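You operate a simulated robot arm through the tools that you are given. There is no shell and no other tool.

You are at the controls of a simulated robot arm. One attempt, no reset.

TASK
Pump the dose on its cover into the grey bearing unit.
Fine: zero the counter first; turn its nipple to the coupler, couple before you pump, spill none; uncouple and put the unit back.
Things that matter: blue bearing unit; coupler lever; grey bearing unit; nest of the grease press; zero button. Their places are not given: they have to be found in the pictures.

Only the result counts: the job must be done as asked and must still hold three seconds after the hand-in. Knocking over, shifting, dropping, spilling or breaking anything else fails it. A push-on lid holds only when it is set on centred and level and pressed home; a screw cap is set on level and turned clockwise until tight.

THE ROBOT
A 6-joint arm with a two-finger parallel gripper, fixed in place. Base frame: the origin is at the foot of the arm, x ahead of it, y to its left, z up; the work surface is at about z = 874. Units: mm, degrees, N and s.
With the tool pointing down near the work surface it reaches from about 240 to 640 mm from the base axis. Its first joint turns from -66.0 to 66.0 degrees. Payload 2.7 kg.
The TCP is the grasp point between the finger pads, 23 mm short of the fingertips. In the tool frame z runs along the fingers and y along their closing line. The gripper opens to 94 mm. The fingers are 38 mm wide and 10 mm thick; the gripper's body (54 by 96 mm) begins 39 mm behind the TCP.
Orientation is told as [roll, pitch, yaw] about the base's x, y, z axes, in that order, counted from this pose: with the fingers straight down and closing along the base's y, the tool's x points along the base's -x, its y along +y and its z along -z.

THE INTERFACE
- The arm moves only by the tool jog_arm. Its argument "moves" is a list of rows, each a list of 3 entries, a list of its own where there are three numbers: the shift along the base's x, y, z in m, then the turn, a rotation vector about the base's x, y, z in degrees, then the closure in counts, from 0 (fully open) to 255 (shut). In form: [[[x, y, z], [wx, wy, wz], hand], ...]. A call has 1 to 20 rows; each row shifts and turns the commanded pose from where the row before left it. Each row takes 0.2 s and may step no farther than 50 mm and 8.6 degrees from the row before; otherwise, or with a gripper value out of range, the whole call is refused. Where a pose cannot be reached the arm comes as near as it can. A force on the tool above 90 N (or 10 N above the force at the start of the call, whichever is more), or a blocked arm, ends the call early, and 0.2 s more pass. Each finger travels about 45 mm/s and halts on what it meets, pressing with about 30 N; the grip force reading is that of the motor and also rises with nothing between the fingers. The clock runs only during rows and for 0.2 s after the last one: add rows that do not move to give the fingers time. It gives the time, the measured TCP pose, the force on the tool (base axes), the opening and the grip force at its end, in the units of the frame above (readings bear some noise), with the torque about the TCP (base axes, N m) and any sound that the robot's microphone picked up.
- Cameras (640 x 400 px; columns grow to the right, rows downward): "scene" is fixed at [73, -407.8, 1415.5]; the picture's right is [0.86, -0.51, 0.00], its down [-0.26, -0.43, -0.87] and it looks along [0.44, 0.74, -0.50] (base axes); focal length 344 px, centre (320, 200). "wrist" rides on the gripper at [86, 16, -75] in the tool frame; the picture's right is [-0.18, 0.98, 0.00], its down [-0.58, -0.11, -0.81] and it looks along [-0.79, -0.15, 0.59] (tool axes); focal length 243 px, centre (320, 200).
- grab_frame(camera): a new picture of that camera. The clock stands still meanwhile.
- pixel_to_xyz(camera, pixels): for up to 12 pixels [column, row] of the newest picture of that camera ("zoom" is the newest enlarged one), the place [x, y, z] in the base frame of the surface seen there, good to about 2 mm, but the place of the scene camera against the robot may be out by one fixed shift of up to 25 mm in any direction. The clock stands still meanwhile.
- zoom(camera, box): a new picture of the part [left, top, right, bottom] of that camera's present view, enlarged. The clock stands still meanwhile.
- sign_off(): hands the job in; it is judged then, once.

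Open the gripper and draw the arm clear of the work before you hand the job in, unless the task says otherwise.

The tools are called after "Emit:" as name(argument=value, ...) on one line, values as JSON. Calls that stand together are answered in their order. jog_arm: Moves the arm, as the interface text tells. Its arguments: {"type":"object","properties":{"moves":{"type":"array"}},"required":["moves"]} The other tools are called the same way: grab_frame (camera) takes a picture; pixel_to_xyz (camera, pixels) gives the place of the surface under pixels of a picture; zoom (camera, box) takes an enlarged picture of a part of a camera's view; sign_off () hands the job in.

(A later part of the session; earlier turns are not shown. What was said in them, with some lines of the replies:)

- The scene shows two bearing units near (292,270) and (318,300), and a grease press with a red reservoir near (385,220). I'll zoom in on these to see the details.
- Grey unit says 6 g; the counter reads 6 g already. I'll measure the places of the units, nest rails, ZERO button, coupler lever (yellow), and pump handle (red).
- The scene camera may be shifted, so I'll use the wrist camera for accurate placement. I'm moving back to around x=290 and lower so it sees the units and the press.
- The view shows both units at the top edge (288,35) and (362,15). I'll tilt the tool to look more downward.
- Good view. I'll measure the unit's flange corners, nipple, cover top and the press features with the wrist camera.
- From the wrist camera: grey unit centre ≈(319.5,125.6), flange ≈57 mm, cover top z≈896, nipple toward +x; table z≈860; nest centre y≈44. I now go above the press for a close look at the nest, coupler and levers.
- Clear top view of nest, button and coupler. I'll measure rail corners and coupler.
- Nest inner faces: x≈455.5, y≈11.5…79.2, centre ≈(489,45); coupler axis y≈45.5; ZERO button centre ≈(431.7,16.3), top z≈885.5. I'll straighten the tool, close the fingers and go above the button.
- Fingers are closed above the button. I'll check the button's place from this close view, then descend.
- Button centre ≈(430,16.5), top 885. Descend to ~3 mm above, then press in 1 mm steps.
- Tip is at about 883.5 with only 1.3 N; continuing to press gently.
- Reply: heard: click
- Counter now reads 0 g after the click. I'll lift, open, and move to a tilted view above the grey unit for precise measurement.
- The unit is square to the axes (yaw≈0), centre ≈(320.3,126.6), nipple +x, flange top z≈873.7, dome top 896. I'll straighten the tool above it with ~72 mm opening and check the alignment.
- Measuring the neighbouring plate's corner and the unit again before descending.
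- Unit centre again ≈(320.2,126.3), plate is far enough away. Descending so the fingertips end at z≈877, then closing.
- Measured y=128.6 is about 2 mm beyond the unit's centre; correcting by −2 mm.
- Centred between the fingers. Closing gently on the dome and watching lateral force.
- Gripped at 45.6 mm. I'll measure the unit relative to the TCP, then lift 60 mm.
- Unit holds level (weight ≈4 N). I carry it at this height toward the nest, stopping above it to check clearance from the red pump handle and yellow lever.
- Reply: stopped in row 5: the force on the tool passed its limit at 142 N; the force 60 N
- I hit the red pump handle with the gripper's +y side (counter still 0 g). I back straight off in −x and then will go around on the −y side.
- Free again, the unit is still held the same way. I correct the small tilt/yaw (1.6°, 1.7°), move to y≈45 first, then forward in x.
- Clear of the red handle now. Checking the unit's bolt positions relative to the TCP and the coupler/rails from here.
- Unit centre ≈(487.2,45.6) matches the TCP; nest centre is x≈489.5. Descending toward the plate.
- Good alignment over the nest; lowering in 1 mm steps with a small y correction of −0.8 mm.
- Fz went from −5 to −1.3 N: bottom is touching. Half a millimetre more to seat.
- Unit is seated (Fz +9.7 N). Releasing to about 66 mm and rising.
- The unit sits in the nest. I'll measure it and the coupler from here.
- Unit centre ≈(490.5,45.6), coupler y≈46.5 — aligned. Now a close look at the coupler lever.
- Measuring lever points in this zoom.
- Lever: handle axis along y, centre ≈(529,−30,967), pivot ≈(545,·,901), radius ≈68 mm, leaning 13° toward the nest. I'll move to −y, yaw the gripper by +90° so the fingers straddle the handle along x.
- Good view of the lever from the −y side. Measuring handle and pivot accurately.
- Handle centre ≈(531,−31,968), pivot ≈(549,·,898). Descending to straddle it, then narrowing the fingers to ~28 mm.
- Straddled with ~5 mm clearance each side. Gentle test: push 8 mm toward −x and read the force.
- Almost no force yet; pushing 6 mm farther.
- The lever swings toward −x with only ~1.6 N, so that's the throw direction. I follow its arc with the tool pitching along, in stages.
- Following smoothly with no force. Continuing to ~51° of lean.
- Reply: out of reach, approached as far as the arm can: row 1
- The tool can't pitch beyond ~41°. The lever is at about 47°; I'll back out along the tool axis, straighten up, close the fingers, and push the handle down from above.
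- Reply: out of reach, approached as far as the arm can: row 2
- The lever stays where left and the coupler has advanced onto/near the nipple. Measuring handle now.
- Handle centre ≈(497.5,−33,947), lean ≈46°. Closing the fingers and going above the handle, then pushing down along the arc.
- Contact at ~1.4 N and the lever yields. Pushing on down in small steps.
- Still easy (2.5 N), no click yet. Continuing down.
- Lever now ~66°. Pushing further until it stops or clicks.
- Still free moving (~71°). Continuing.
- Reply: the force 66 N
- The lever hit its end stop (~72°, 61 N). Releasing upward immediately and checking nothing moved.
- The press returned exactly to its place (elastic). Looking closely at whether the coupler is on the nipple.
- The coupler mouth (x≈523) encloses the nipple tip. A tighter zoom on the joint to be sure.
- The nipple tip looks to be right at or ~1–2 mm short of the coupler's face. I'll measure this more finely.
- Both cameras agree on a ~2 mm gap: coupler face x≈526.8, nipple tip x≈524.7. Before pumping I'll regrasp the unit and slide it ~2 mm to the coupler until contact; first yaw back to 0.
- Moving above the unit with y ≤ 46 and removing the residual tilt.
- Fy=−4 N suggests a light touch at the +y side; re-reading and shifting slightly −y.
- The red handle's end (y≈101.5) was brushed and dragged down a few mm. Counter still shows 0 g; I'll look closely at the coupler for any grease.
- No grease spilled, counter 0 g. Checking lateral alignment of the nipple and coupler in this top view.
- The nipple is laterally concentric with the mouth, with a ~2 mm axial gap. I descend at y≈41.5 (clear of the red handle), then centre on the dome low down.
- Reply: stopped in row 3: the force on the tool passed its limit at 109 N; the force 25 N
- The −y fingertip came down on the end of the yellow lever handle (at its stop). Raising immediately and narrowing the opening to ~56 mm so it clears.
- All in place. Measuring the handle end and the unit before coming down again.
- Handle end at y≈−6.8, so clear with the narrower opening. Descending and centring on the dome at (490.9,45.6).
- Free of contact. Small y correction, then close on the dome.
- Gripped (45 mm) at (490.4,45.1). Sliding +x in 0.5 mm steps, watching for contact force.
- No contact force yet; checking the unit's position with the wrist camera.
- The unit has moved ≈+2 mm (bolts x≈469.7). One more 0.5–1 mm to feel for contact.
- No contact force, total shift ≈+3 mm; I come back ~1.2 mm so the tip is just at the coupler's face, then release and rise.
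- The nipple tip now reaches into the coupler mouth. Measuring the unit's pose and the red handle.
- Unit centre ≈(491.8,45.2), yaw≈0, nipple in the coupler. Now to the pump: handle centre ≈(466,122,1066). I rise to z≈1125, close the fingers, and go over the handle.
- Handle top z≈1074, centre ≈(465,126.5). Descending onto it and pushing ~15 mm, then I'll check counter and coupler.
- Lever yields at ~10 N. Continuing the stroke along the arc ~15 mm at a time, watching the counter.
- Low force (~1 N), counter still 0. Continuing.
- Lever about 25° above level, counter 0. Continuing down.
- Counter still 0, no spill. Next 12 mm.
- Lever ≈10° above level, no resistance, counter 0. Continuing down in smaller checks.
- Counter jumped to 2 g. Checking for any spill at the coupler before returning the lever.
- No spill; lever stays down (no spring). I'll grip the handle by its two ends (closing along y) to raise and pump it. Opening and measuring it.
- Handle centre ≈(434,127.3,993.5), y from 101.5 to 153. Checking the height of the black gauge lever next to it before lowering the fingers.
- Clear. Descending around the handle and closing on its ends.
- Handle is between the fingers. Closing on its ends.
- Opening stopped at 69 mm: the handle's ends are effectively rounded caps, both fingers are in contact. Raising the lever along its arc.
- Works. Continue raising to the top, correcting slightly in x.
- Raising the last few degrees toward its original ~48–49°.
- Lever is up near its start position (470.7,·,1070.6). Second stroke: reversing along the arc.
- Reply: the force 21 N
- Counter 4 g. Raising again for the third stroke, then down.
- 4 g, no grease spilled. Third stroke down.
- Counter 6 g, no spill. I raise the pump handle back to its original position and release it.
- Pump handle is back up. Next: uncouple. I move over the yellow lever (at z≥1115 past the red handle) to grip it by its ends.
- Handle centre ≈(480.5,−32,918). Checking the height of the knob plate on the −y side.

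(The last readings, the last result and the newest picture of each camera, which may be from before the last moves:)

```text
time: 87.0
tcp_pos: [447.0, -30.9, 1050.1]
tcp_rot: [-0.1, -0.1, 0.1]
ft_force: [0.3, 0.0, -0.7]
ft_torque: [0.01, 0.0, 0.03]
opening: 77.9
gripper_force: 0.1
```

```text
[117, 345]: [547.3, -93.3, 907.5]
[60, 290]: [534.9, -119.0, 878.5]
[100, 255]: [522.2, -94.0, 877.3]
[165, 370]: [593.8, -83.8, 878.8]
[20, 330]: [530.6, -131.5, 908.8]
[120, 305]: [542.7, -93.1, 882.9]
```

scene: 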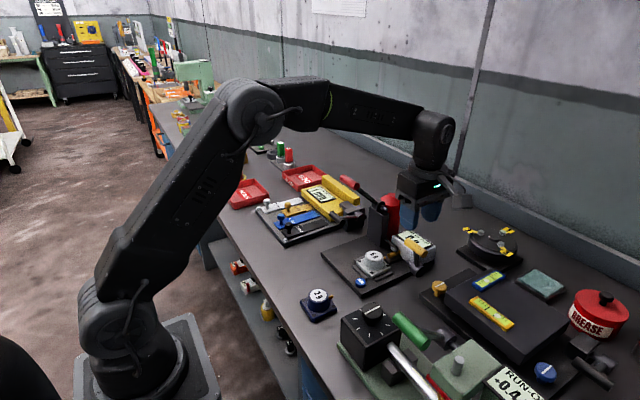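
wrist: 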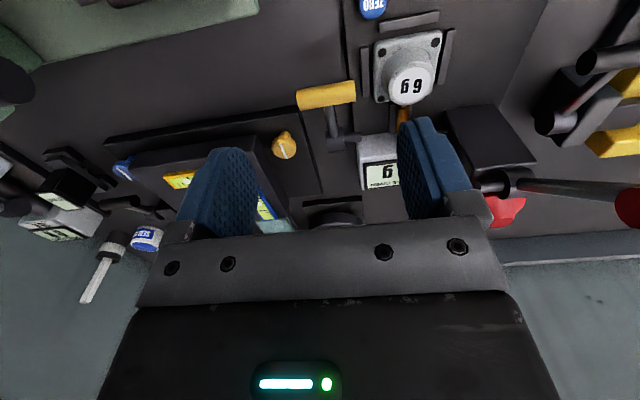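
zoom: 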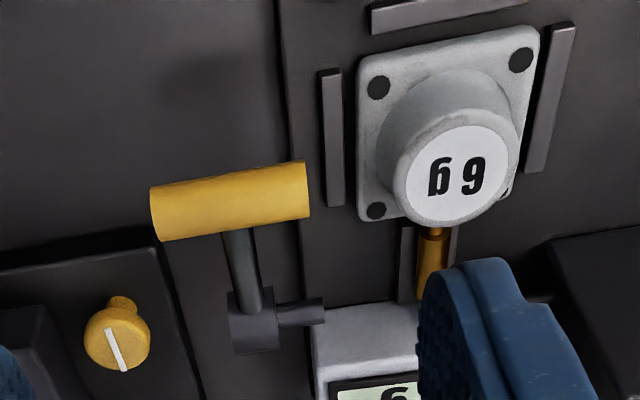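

Knob is low (907). Moving above the handle and descending around it.

Emit:
jog_arm(moves=[[[0.0335, -0.001, -0.03], [0, 0, 0], 43], [[0, 0, -0.04], [0, 0, 0], 43], [[0, 0, -0.03], [0, 0, 0], 43], [[0, 0, 0], [0, 0, 0], 43]])

Emit:
grab_frame(camera="wrist")

Emit:
zoom(camera="scene", box=[340, 190, 460, 290])

```text
time: 88.0
tcp_pos: [481.1, -30.6, 950.8]
tcp_rot: [-0.1, -0.2, 0.0]
ft_force: [0.7, -0.4, 0.1]
ft_torque: [-0.02, -0.01, 0.02]
opening: 77.9
gripper_force: 0.1
```

```text
taken
```

wrist: 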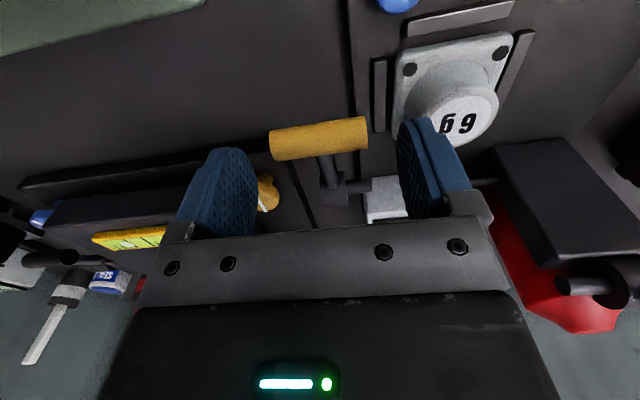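

```text
4.00 times, centred on (400, 240) of scene
```

zoom: 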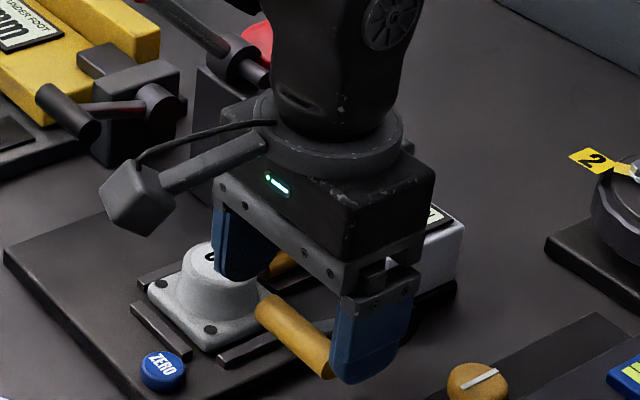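

Near the dome; I shift −1.5 mm in y, narrow the opening to 74 mm and descend gradually.

Emit:
jog_arm(moves=[[[-0.0006, -0.0015, 0], [0, 0, 0], 54], [[0, 0, 0], [0, 0, 0], 54], [[0, 0, -0.008], [0, 0, 0], 54], [[0, 0, -0.008], [0, 0, 0], 54], [[0, 0, 0], [0, 0, 0], 54]])

Emit:
jog_arm(moves=[[[0, 0, -0.005], [0, 0, 0], 54], [[0, 0, -0.005], [0, 0, 0], 54], [[0, 0, -0.004], [0, 0, 0], 54], [[0, 0, 0], [0, 0, 0], 54]])

Emit:
grab_frame(camera="wrist")

Emit:
zoom(camera="scene", box=[340, 190, 460, 290])

```text
time: 89.2
tcp_pos: [480.0, -32.9, 933.1]
tcp_rot: [0.0, -0.1, 0.0]
ft_force: [0.6, -0.4, -0.8]
ft_torque: [0.04, 0.02, 0.01]
opening: 74.4
gripper_force: 0.1
```

```text
time: 90.2
tcp_pos: [480.7, -34.6, 919.7]
tcp_rot: [0.0, -0.3, 0.0]
ft_force: [-0.2, 0.5, 0.1]
ft_torque: [0.0, 0.0, -0.01]
opening: 74.5
gripper_force: 0.3
```

```text
taken
```

wrist: 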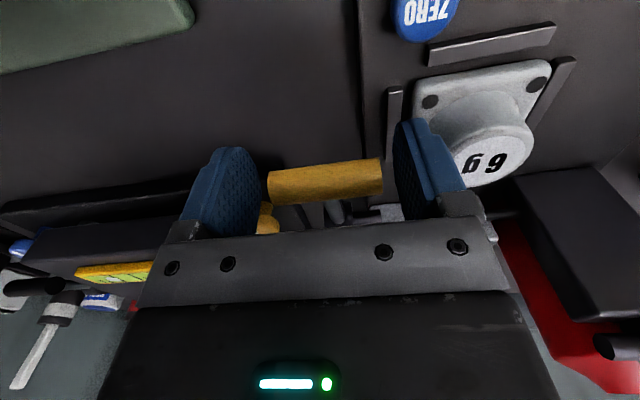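

```text
4.00 times, centred on (400, 240) of scene
```

zoom: 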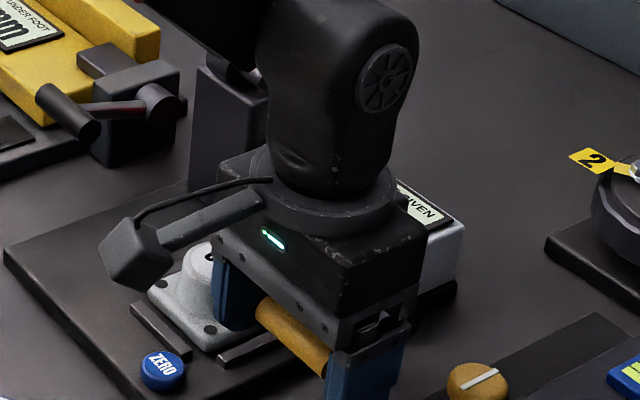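

Around the handle without contact. Correct y +2 mm and close on its ends.

Emit:
jog_arm(moves=[[[0, 0.002, 0], [0, 0, 0], 54], [[0, 0, 0], [0, 0, 0], 80], [[0, 0, 0], [0, 0, 0], 110], [[0, 0, 0], [0, 0, 0], 150], [[0, 0, 0], [0, 0, 0], 200], [[0, 0, 0], [0, 0, 0], 200]])

Emit:
grab_frame(camera="wrist")

```text
time: 91.6
tcp_pos: [479.6, -32.9, 919.5]
tcp_rot: [0.0, -0.1, 0.0]
ft_force: [2.4, 0.2, -2.9]
ft_torque: [-0.08, 0.12, 0.03]
opening: 69.4
gripper_force: 44.5
```

```text
taken
```

wrist: 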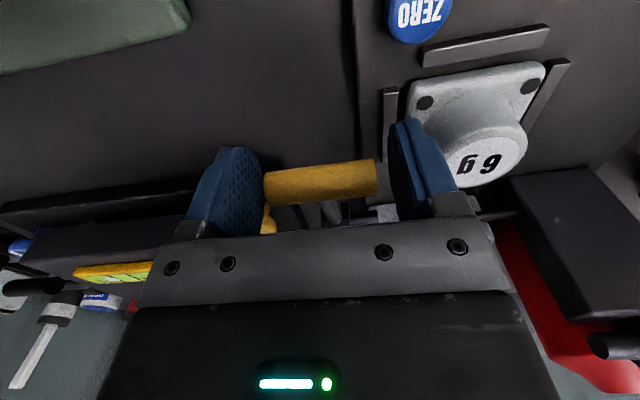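

Gripped. Swinging the lever back up along its arc to its original position.

Emit:
jog_arm(moves=[[[0.0029, 0, 0.0081], [0, 0, 0], 200], [[0.0038, 0, 0.0076], [0, 0, 0], 200], [[0.0047, 0, 0.0071], [0, 0, 0], 200], [[0.0055, 0, 0.0065], [0, 0, 0], 200], [[0, 0, 0], [0, 0, 0], 200]])

Emit:
zoom(camera="scene", box=[340, 190, 460, 290])

```text
time: 92.8
tcp_pos: [495.1, -30.9, 947.7]
tcp_rot: [0.1, 0.2, 0.0]
ft_force: [-19.4, 3.6, -5.4]
ft_torque: [0.17, 1.12, -0.04]
opening: 69.3
gripper_force: 45.2
```

```text
4.00 times, centred on (400, 240) of scene
```

zoom: 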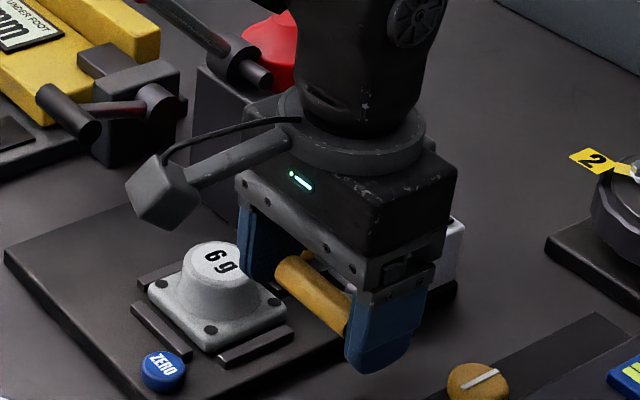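

Moving well; continuing to the upright position.

Emit:
jog_arm(moves=[[[0.0061, 0, 0.0059], [0, 0, 0], 200], [[0.0068, 0, 0.005], [0, 0, 0], 200], [[0.0075, 0, 0.004], [0, 0, 0], 200], [[0.0078, 0, 0.0032], [0, 0, 0], 200], [[0, 0, 0], [0, 0, 0], 200]])

Emit:
zoom(camera="scene", box=[340, 190, 460, 290])

```text
time: 94.0
tcp_pos: [524.0, -32.0, 967.1]
tcp_rot: [-0.1, 0.2, 0.0]
ft_force: [-23.3, -2.2, 7.2]
ft_torque: [-0.14, 1.25, 0.02]
opening: 69.3
gripper_force: 45.0
```

```text
4.00 times, centred on (400, 240) of scene
```

zoom: 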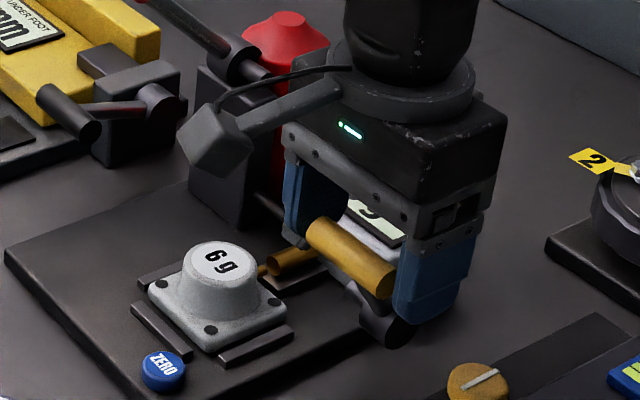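

Coupler is retracting off the nipple. Last few mm, then release and rise.

Emit:
jog_arm(moves=[[[0.004, 0, 0.001], [0, 0, 0], 200], [[0.002, 0, 0.0003], [0, 0, 0], 200], [[0, 0, 0], [0, 0, 0], 200]])

Emit:
jog_arm(moves=[[[0, 0, 0], [0, 0, 0], 40], [[0, 0, 0], [0, 0, 0], 40], [[0, 0, 0], [0, 0, 0], 40], [[0, 0, 0.02], [0, 0, 0], 40], [[0, 0, 0.04], [0, 0, 0], 40], [[-0.03, 0, 0.02], [0, 0, 0], 40], [[-0.02, 0, 0], [0, 0, 0], 76], [[0, 0, 0], [0, 0, 0], 76]])

Emit:
grab_frame(camera="wrist")

Emit:
zoom(camera="scene", box=[360, 200, 450, 290])

```text
time: 94.8
tcp_pos: [529.6, -32.5, 968.6]
tcp_rot: [0.0, 0.2, 0.0]
ft_force: [-22.8, -7.0, 9.4]
ft_torque: [-0.21, 1.31, -0.03]
opening: 69.4
gripper_force: 44.9
```

```text
time: 96.6
tcp_pos: [481.6, -33.0, 1047.5]
tcp_rot: [0.0, -0.2, 0.0]
ft_force: [1.3, -0.3, -0.2]
ft_torque: [-0.01, 0.01, 0.0]
opening: 66.0
gripper_force: 0.0
```

```text
taken
```

wrist: 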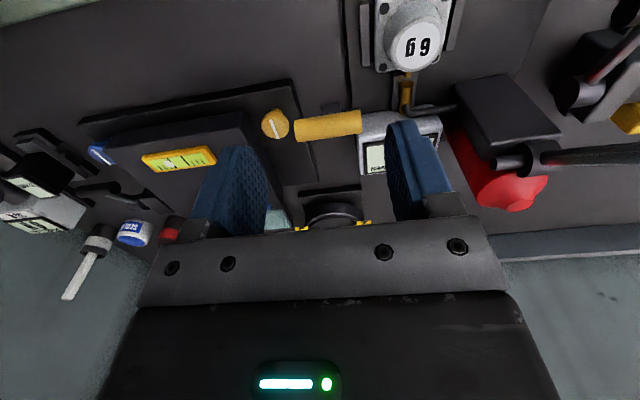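

```text
4.44 times, centred on (405, 245) of scene
```

zoom: 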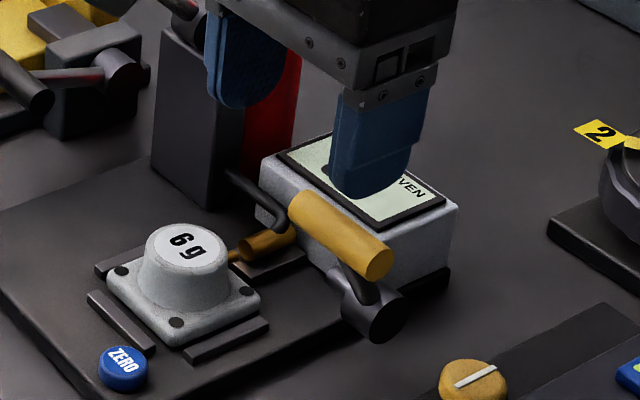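

The handle seems short of its original position. Measuring handle, coupler face and nipple.

Emit:
pixel_to_xyz(camera="wrist", pixels=[[300, 128], [328, 124], [357, 118], [327, 114], [329, 134], [405, 84], [406, 95], [404, 76]])

Emit:
zoom(camera="wrist", box=[370, 50, 440, 120])

Emit:
zoom(camera="scene", box=[380, 235, 430, 280])

```text
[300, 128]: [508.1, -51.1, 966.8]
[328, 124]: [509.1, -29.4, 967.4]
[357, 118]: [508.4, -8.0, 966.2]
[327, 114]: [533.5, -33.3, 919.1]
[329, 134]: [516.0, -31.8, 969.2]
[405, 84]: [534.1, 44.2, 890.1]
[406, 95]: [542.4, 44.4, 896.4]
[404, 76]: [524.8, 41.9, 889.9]
```

```text
5.71 times, centred on (405, 85) of wrist
```

zoom: 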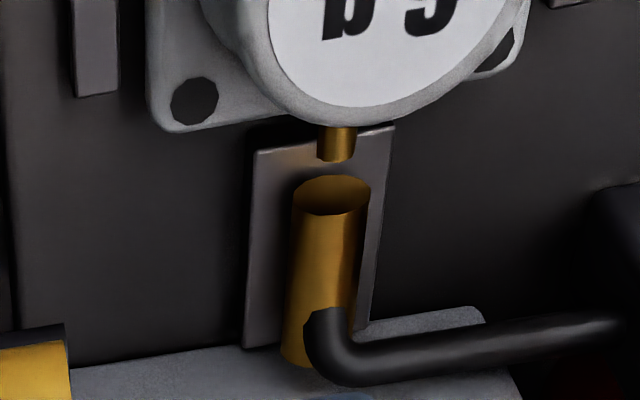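

```text
8.89 times, centred on (405, 258) of scene
```

zoom: 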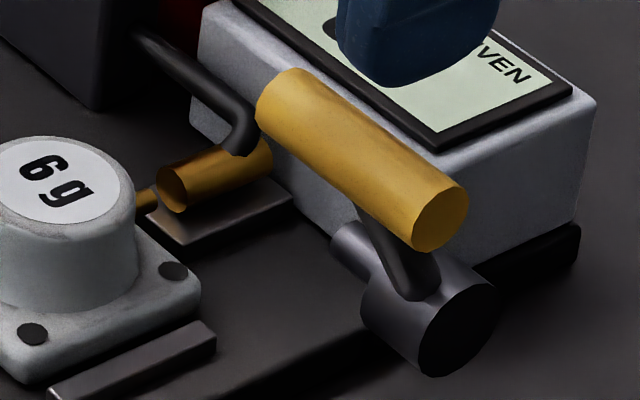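

The handle slipped in the pads and rests at ~30° lean (centre ≈(512,−31,960)); nipple is clear. I'll push it the rest of the way back (+x) with closed fingers.

Emit:
jog_arm(moves=[[[-0.006, 0.001, 0], [0, 0, 0], 255], [[0, 0, -0.02], [0, 0, 0], 255], [[0, 0, -0.03], [0, 0, 0], 255], [[0, 0, -0.024], [0, 0, 0], 255], [[0, 0, 0], [0, 0, 0], 255], [[0.005, 0, 0], [0, 0, 0], 255], [[0.005, 0, 0.001], [0, 0, 0], 255], [[0.004, 0, 0.001], [0, 0, 0], 255], [[0.004, 0, 0.001], [0, 0, 0], 255], [[0, 0, 0], [0, 0, 0], 255]])

Emit:
zoom(camera="scene", box=[360, 200, 450, 290])

```text
time: 98.8
tcp_pos: [492.2, -30.5, 978.2]
tcp_rot: [0.1, -0.1, 0.0]
ft_force: [-1.6, 0.3, -0.4]
ft_torque: [0.0, 0.02, -0.02]
opening: 0.0
gripper_force: 29.8
```

```text
4.44 times, centred on (405, 245) of scene
```

zoom: 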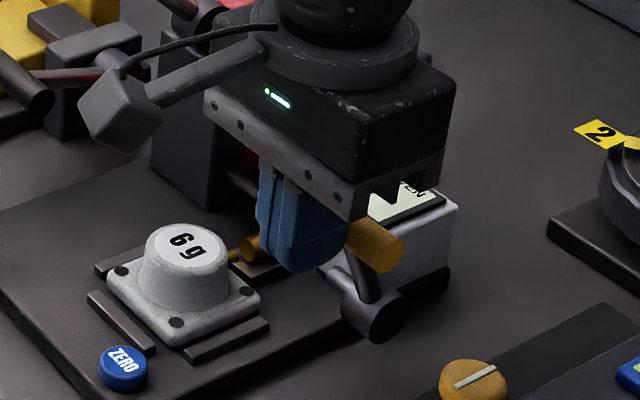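

Handle follows at 1.6 N. Pushing ~10 mm more to the original position.

Emit:
jog_arm(moves=[[[0.003, 0, 0], [0, 0, 0], 255], [[0.003, 0, 0], [0, 0, 0], 255], [[0.002, 0, 0], [0, 0, 0], 255], [[0.0015, 0, 0], [0, 0, 0], 255], [[0, 0, 0], [0, 0, 0], 255]])

Emit:
zoom(camera="scene", box=[360, 200, 450, 290])

```text
time: 100.0
tcp_pos: [502.2, -30.4, 976.8]
tcp_rot: [0.1, -0.2, 0.0]
ft_force: [0.4, 0.5, 0.3]
ft_torque: [0.01, -0.01, -0.01]
opening: 0.0
gripper_force: 29.8
```

```text
4.44 times, centred on (405, 245) of scene
```

zoom: 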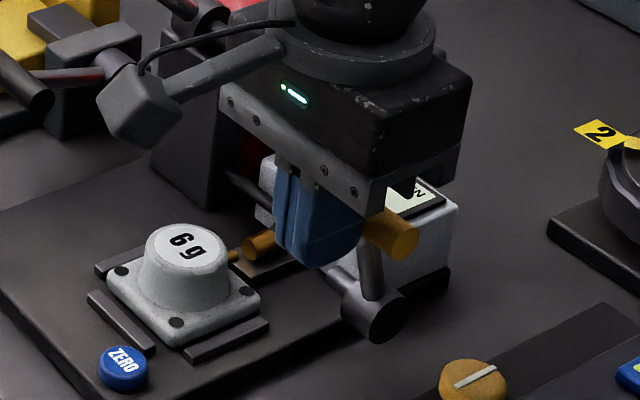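

Lever is back at its original pose (423,254). Now retreat, open to 66 mm, and go to the unit, keeping y≤38 until below the red handle's height.

Emit:
jog_arm(moves=[[[-0.025, 0, 0], [0, 0, 0], 255], [[-0.005, 0, 0.04], [0, 0, 0], 90], [[0, 0.02, 0.04], [0, 0, 0], 90], [[0.01, 0.025, 0], [0, 0, 0], 90], [[0.009, 0.023, -0.01], [0, 0, 0], 90], [[0, 0, -0.04], [0, 0, 0], 90], [[0, 0, -0.03], [0, 0, 0], 90], [[0, 0, 0], [0, 0, 0], 90]])

Emit:
grab_frame(camera="wrist")

Emit:
zoom(camera="scene", box=[310, 150, 450, 290])

```text
time: 101.8
tcp_pos: [493.6, 36.0, 976.4]
tcp_rot: [0.0, -0.2, 0.0]
ft_force: [0.6, 0.0, 0.2]
ft_torque: [-0.01, -0.02, 0.0]
opening: 60.8
gripper_force: 0.0
```

```text
taken
```

wrist: 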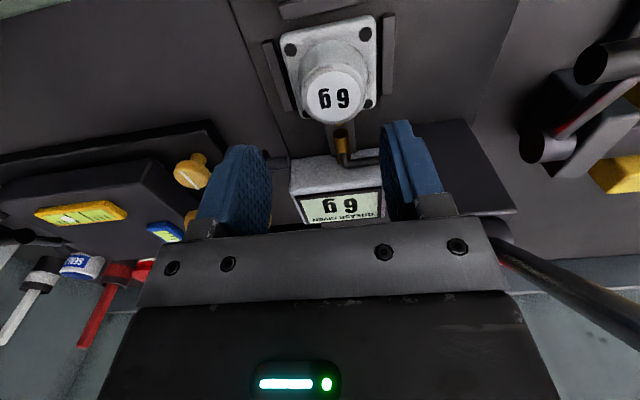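

```text
2.86 times, centred on (380, 220) of scene
```

zoom: 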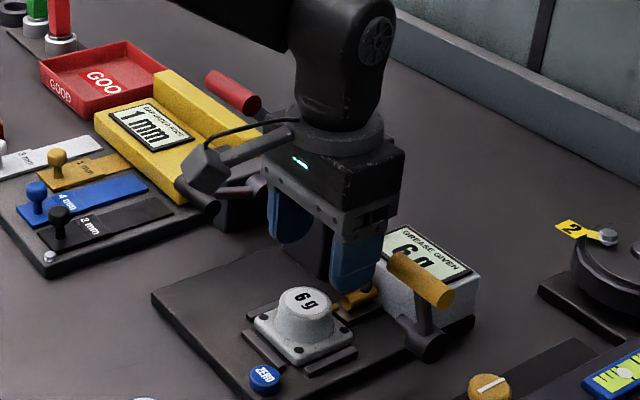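

Counter 6 g, lever up, coupler clear. Measuring the unit position.

Emit:
pixel_to_xyz(camera="wrist", pixels=[[291, 50], [365, 34], [369, 103], [336, 90], [342, 140], [341, 150]])

Emit:
zoom(camera="wrist", box=[320, 110, 370, 160])

```text
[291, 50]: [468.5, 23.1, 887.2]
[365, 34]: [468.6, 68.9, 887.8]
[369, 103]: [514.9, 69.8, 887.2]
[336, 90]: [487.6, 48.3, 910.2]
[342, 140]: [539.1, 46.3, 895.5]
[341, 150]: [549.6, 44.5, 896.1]
```

```text
8.00 times, centred on (345, 135) of wrist
```

zoom: 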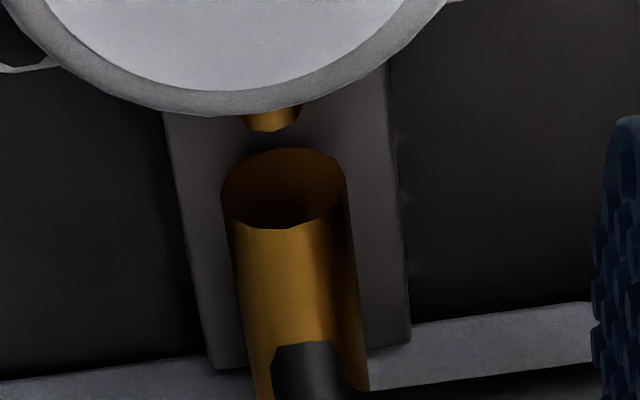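

Coupler is clear of the nipple; unit centre ≈(491.7,46). Descending: first to z≈945, then centring in y, then down.

Emit:
jog_arm(moves=[[[-0.0025, 0.001, -0.015], [0, 0, 0], 90], [[0, 0.001, -0.016], [0, 0, 0], 90], [[0, 0.004, -0.006], [0, 0, 0], 90], [[0, 0.0035, -0.004], [0, 0, 0], 90], [[0, 0, 0], [0, 0, 0], 90]])

Emit:
jog_arm(moves=[[[0, 0, -0.01], [0, 0, 0], 90], [[0, 0, -0.007], [0, 0, 0], 90], [[0, 0, 0], [0, 0, 0], 90]])

Emit:
grab_frame(camera="wrist")

```text
time: 103.0
tcp_pos: [490.3, 45.1, 937.0]
tcp_rot: [-0.1, -0.1, 0.0]
ft_force: [-0.1, -0.5, 0.7]
ft_torque: [0.03, -0.01, 0.01]
opening: 60.8
gripper_force: 0.0
```

```text
time: 103.8
tcp_pos: [489.7, 46.4, 919.1]
tcp_rot: [0.0, 0.0, 0.0]
ft_force: [0.4, -0.7, -0.2]
ft_torque: [0.01, 0.02, -0.01]
opening: 61.1
gripper_force: 0.2
```

```text
taken
```

wrist: 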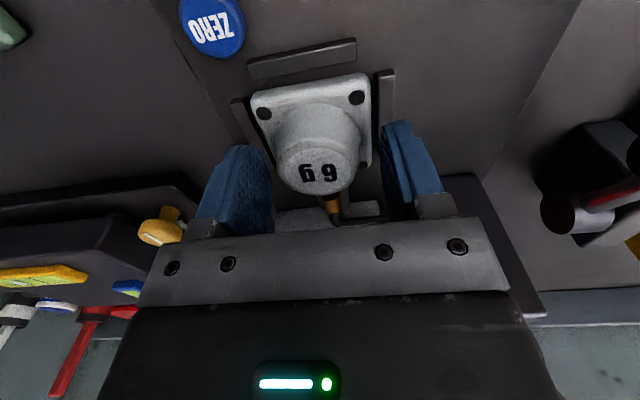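

Lower 3 mm, small x correction, and close on the dome.

Emit:
jog_arm(moves=[[[0.001, -0.0005, -0.003], [0, 0, 0], 90], [[0, 0, 0], [0, 0, 0], 110], [[0, 0, 0], [0, 0, 0], 130], [[0, 0, 0], [0, 0, 0], 160], [[0, 0, 0], [0, 0, 0], 200], [[0, 0, 0], [0, 0, 0], 255], [[0, 0, 0], [0, 0, 0], 255]])

Emit:
grab_frame(camera="wrist")

```text
time: 105.4
tcp_pos: [489.7, 45.9, 917.8]
tcp_rot: [0.1, -0.3, 0.1]
ft_force: [-0.6, 2.4, 8.9]
ft_torque: [0.08, 0.05, 0.04]
opening: 44.9
gripper_force: 29.9
```

```text
taken
```

wrist: 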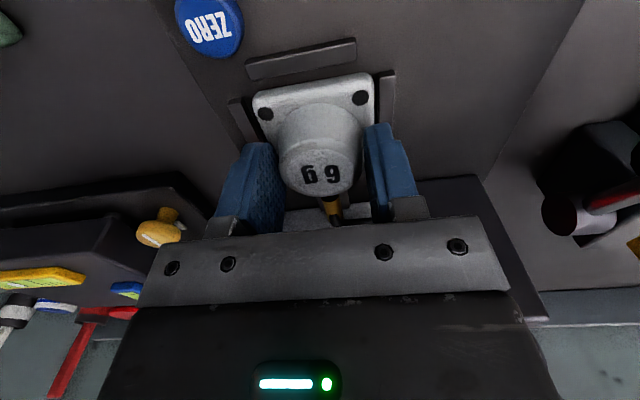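

Gripped (44.9 mm). Lifting 30 mm, and withdrawing with y≈40.

Emit:
jog_arm(moves=[[[0, 0, 0.004], [0, 0, 0], 255], [[0, 0, 0.008], [0, 0, 0], 255], [[0, -0.003, 0.012], [0, 0, 0], 255], [[-0.01, -0.003, 0.008], [0, 0, 0], 255], [[-0.02, 0, 0], [0, 0, 0], 255], [[-0.03, 0, 0], [0, 0, 0], 255], [[-0.03, 0, 0], [0, 0, 0], 255], [[0, 0, 0], [0, 0, 0], 255]])

Emit:
grab_frame(camera="wrist")

Emit:
zoom(camera="scene", box=[280, 170, 440, 310])

```text
time: 107.2
tcp_pos: [399.5, 39.6, 947.8]
tcp_rot: [0.0, -0.1, 0.0]
ft_force: [0.3, -0.2, -4.1]
ft_torque: [-0.01, 0.03, 0.01]
opening: 44.9
gripper_force: 30.0
```

```text
taken
```

wrist: 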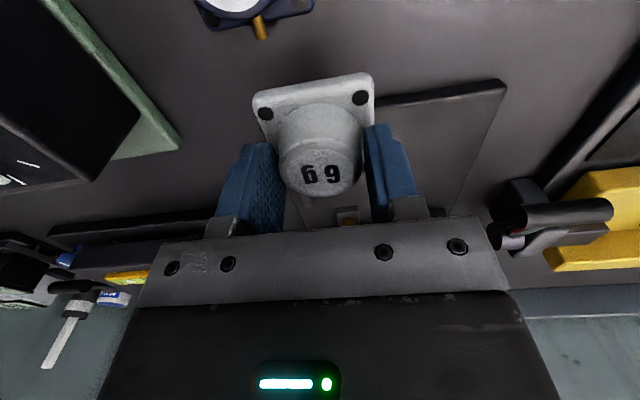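

```text
2.86 times, centred on (360, 240) of scene
```

zoom: 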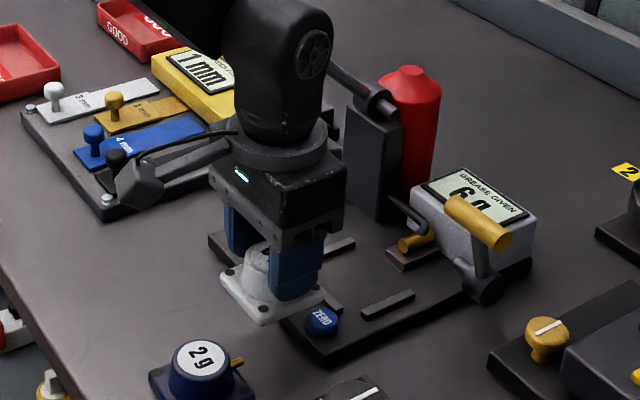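

Lifted (4.1 N weight), counter 6 g. Measuring the unit in the grip before placing it back.

Emit:
pixel_to_xyz(camera="wrist", pixels=[[266, 113], [361, 97], [320, 172], [285, 172], [358, 160]])

Emit:
jog_arm(moves=[[[-0.01, 0.03, 0], [0, 0, 0], 255], [[-0.02, 0.03, 0], [0, 0, 0], 255], [[-0.025, 0.02, 0], [0, 0, 0], 255], [[-0.02, 0.007, 0], [0, 0, 0], 255], [[-0.004, 0, 0], [0, 0, 0], 255], [[0, 0, 0], [0, 0, 0], 255]])

Emit:
grab_frame(camera="wrist")

```text
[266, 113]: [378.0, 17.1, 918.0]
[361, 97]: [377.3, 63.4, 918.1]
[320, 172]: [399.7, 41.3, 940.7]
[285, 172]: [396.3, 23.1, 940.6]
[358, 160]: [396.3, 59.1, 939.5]
```

```text
time: 108.6
tcp_pos: [319.9, 126.6, 949.2]
tcp_rot: [0.0, -0.2, 0.0]
ft_force: [0.1, 0.9, -4.2]
ft_torque: [-0.01, 0.01, 0.01]
opening: 44.6
gripper_force: 29.8
```

```text
taken
```

wrist: 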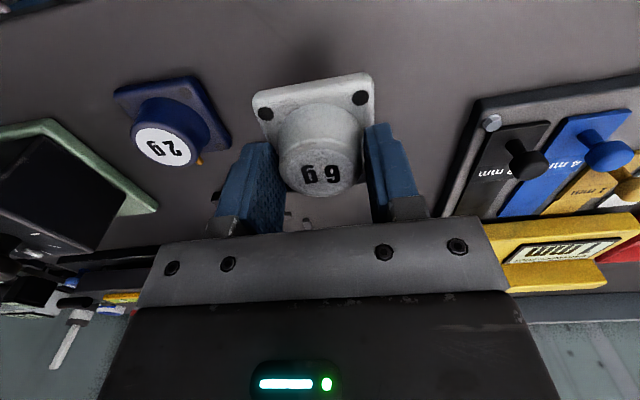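

Above the original spot. Checking bolt positions (originals: x≈297.6, y≈103.8/149.2).

Emit:
pixel_to_xyz(camera="wrist", pixels=[[266, 114], [361, 98], [320, 172], [285, 172], [358, 160]])

Emit:
jog_arm(moves=[[[-0.0005, 0, -0.02], [0, 0, 0], 255], [[0, -0.0005, -0.012], [0, 0, 0], 255], [[0, 0, -0.006], [0, 0, 0], 255], [[0, 0, 0], [0, 0, 0], 255]])

Emit:
grab_frame(camera="wrist")

```text
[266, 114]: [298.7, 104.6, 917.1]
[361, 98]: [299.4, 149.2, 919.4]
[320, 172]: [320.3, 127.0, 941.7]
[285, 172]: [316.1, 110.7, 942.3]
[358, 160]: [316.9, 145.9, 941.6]
```

```text
time: 109.6
tcp_pos: [320.6, 125.7, 910.2]
tcp_rot: [0.0, 0.0, -0.1]
ft_force: [0.2, -0.5, -4.2]
ft_torque: [-0.02, 0.02, -0.03]
opening: 45.1
gripper_force: 29.5
```

```text
taken
```

wrist: 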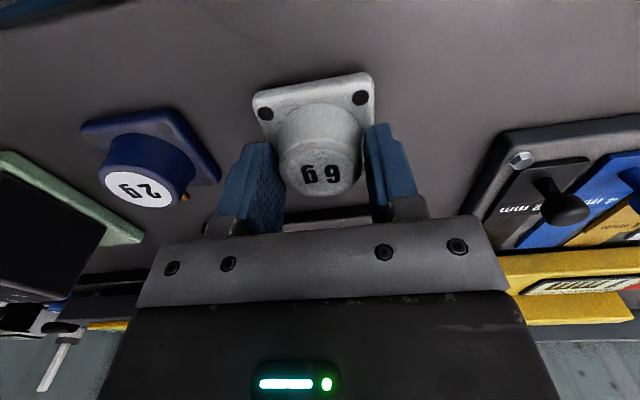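

Lowering the last ~7 mm in small steps with −0.7 mm x correction.

Emit:
jog_arm(moves=[[[-0.0007, 0, -0.002], [0, 0, 0], 255], [[0, 0, -0.001], [0, 0, 0], 255], [[0, 0, -0.001], [0, 0, 0], 255], [[0, 0, 0], [0, 0, 0], 255]])

Emit:
jog_arm(moves=[[[0, 0, -0.001], [0, 0, 0], 255], [[0, 0, 0], [0, 0, 0], 255]])

Emit:
jog_arm(moves=[[[0, 0, -0.001], [0, 0, 0], 255], [[0, 0, 0], [0, 0, 0], 255]])

```text
time: 110.6
tcp_pos: [320.1, 125.6, 907.7]
tcp_rot: [0.0, -0.2, 0.0]
ft_force: [0.1, -0.3, -4.8]
ft_torque: [-0.03, -0.01, 0.0]
opening: 44.8
gripper_force: 29.7
```

```text
time: 111.2
tcp_pos: [320.3, 125.1, 905.2]
tcp_rot: [0.0, -0.1, -0.1]
ft_force: [-0.5, -0.1, -4.7]
ft_torque: [0.0, -0.01, -0.02]
opening: 44.9
gripper_force: 29.6
```

```text
time: 111.8
tcp_pos: [319.2, 126.8, 903.9]
tcp_rot: [0.0, -0.1, 0.0]
ft_force: [0.0, 0.9, -4.0]
ft_torque: [-0.01, 0.01, 0.03]
opening: 44.9
gripper_force: 29.7
```

Not yet touching (−4 N). Continuing in 0.7 mm steps.

Emit:
jog_arm(moves=[[[0, 0, -0.0007], [0, 0, 0], 255], [[0, 0, 0], [0, 0, 0], 255]])

Emit:
jog_arm(moves=[[[0, 0, -0.0007], [0, 0, 0], 255], [[0, 0, 0], [0, 0, 0], 255]])

```text
time: 112.4
tcp_pos: [319.6, 126.4, 904.4]
tcp_rot: [-0.1, -0.1, 0.0]
ft_force: [0.6, -0.6, -5.0]
ft_torque: [0.02, 0.02, 0.01]
opening: 45.1
gripper_force: 29.3
```

```text
time: 113.0
tcp_pos: [320.4, 125.4, 903.5]
tcp_rot: [0.0, -0.1, 0.0]
ft_force: [-1.1, 0.2, -1.7]
ft_torque: [0.09, -0.03, 0.04]
opening: 45.0
gripper_force: 29.9
```

Touching (−1.7 N). A further 0.5 mm to seat, then check the position before release.

Emit:
jog_arm(moves=[[[0, 0, -0.0005], [0, 0, 0], 255], [[0, 0, 0], [0, 0, 0], 255]])

Emit:
grab_frame(camera="wrist")

Emit:
pixel_to_xyz(camera="wrist", pixels=[[266, 114], [361, 98], [320, 172], [285, 172], [358, 160]])

```text
time: 113.6
tcp_pos: [320.3, 125.8, 904.1]
tcp_rot: [0.1, -0.2, 0.0]
ft_force: [-3.6, 1.6, 6.8]
ft_torque: [0.05, -0.16, 0.03]
opening: 45.2
gripper_force: 30.6
```

```text
taken
```

wrist: 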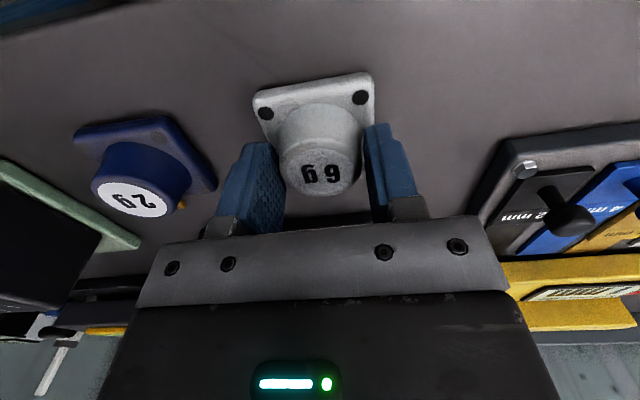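

```text
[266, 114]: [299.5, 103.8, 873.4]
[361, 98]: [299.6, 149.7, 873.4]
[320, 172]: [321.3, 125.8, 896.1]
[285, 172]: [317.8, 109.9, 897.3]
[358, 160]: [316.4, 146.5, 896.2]
```

Seated within ~1.5 mm of the original place. Releasing and rising.

Emit:
jog_arm(moves=[[[0, 0, 0.0005], [0, 0, 0], 60], [[0, 0, 0], [0, 0, 0], 60], [[0, 0, 0], [0, 0, 0], 60], [[0, 0, 0.02], [0, 0, 0], 60], [[0, 0, 0.04], [0, 0, 0], 60], [[0, 0, 0.05], [0, 0, 0], 30], [[0, 0, 0.05], [0, 0, 0], 0], [[0, 0, 0.05], [0, 0, 0], 0], [[0, 0, 0.03], [0, 8, 0], 0], [[0, 0, 0], [0, 8, 0], 0], [[0, 0, 0], [0, 8, 0], 0], [[0, 0, 0], [0, 0, 0], 0]])

Emit:
grab_frame(camera="wrist")

Emit:
grab_frame(camera="scene")

Emit:
zoom(camera="scene", box=[270, 190, 450, 320])

```text
time: 116.2
tcp_pos: [319.5, 126.4, 1143.9]
tcp_rot: [0.1, 23.9, 0.0]
ft_force: [-0.1, 1.0, -0.1]
ft_torque: [0.03, 0.01, -0.02]
opening: 93.8
gripper_force: 0.1
```

```text
taken
```

wrist: 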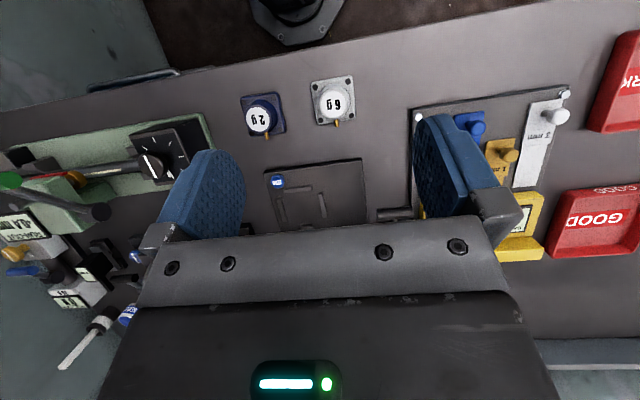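

```text
taken
```

scene: 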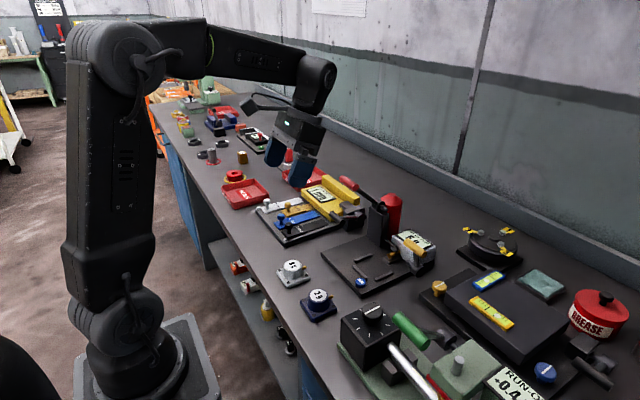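

```text
3.08 times, centred on (360, 255) of scene
```

zoom: 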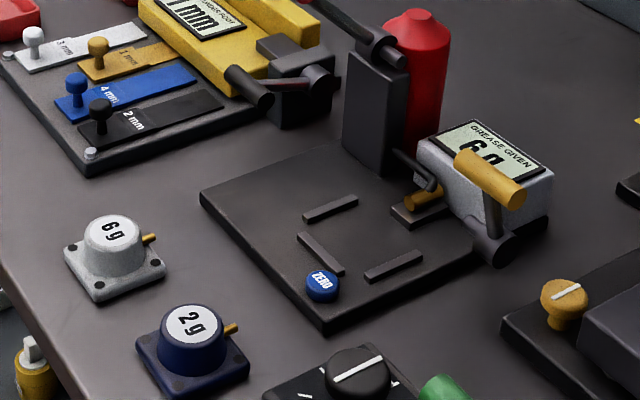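

The grey unit is back in its place, the counter reads 6 g and both levers are back at their starting positions. There is no grease outside, the gripper is open and the arm is clear. Handing in.

Emit:
sign_off()

```text
The job is handed in.
```

The grey bearing unit got its 6 g dose and is back in its place, about 1 to 2 mm from where it started. I handed the job in; no verdict came back.

- **Counter and dose:** I zeroed the counter first (it read 6 g, then 0 g). Three full strokes gave 2, 4 and then 6 g, matching the cover.
- **Nipple and coupling:** The nipple already faced the coupler. The first throw of the coupler lever left a gap of about 2 mm. I slid the unit toward the coupler until the nipple tip reached into its mouth before pumping. There was no click when it coupled, so I judged it from the pictures. I saw no grease outside the joint at any stroke.
- **Uncoupling:** The lever is back at its starting position and the coupler is clear of the nipple. The pump handle is also back up.

**Contacts along the way:**
- On the way to the nest the gripper bumped the red pump handle (142 N).
- With the unit in the nest and the lever thrown, I brushed the pump handle again and dragged it down a few millimetres. The counter stayed at 0 g.
- While re-centring the unit, a fingertip pressed on the coupler lever at its stop (109 N).

In the pictures I took afterwards, nothing looked moved or broken by these.
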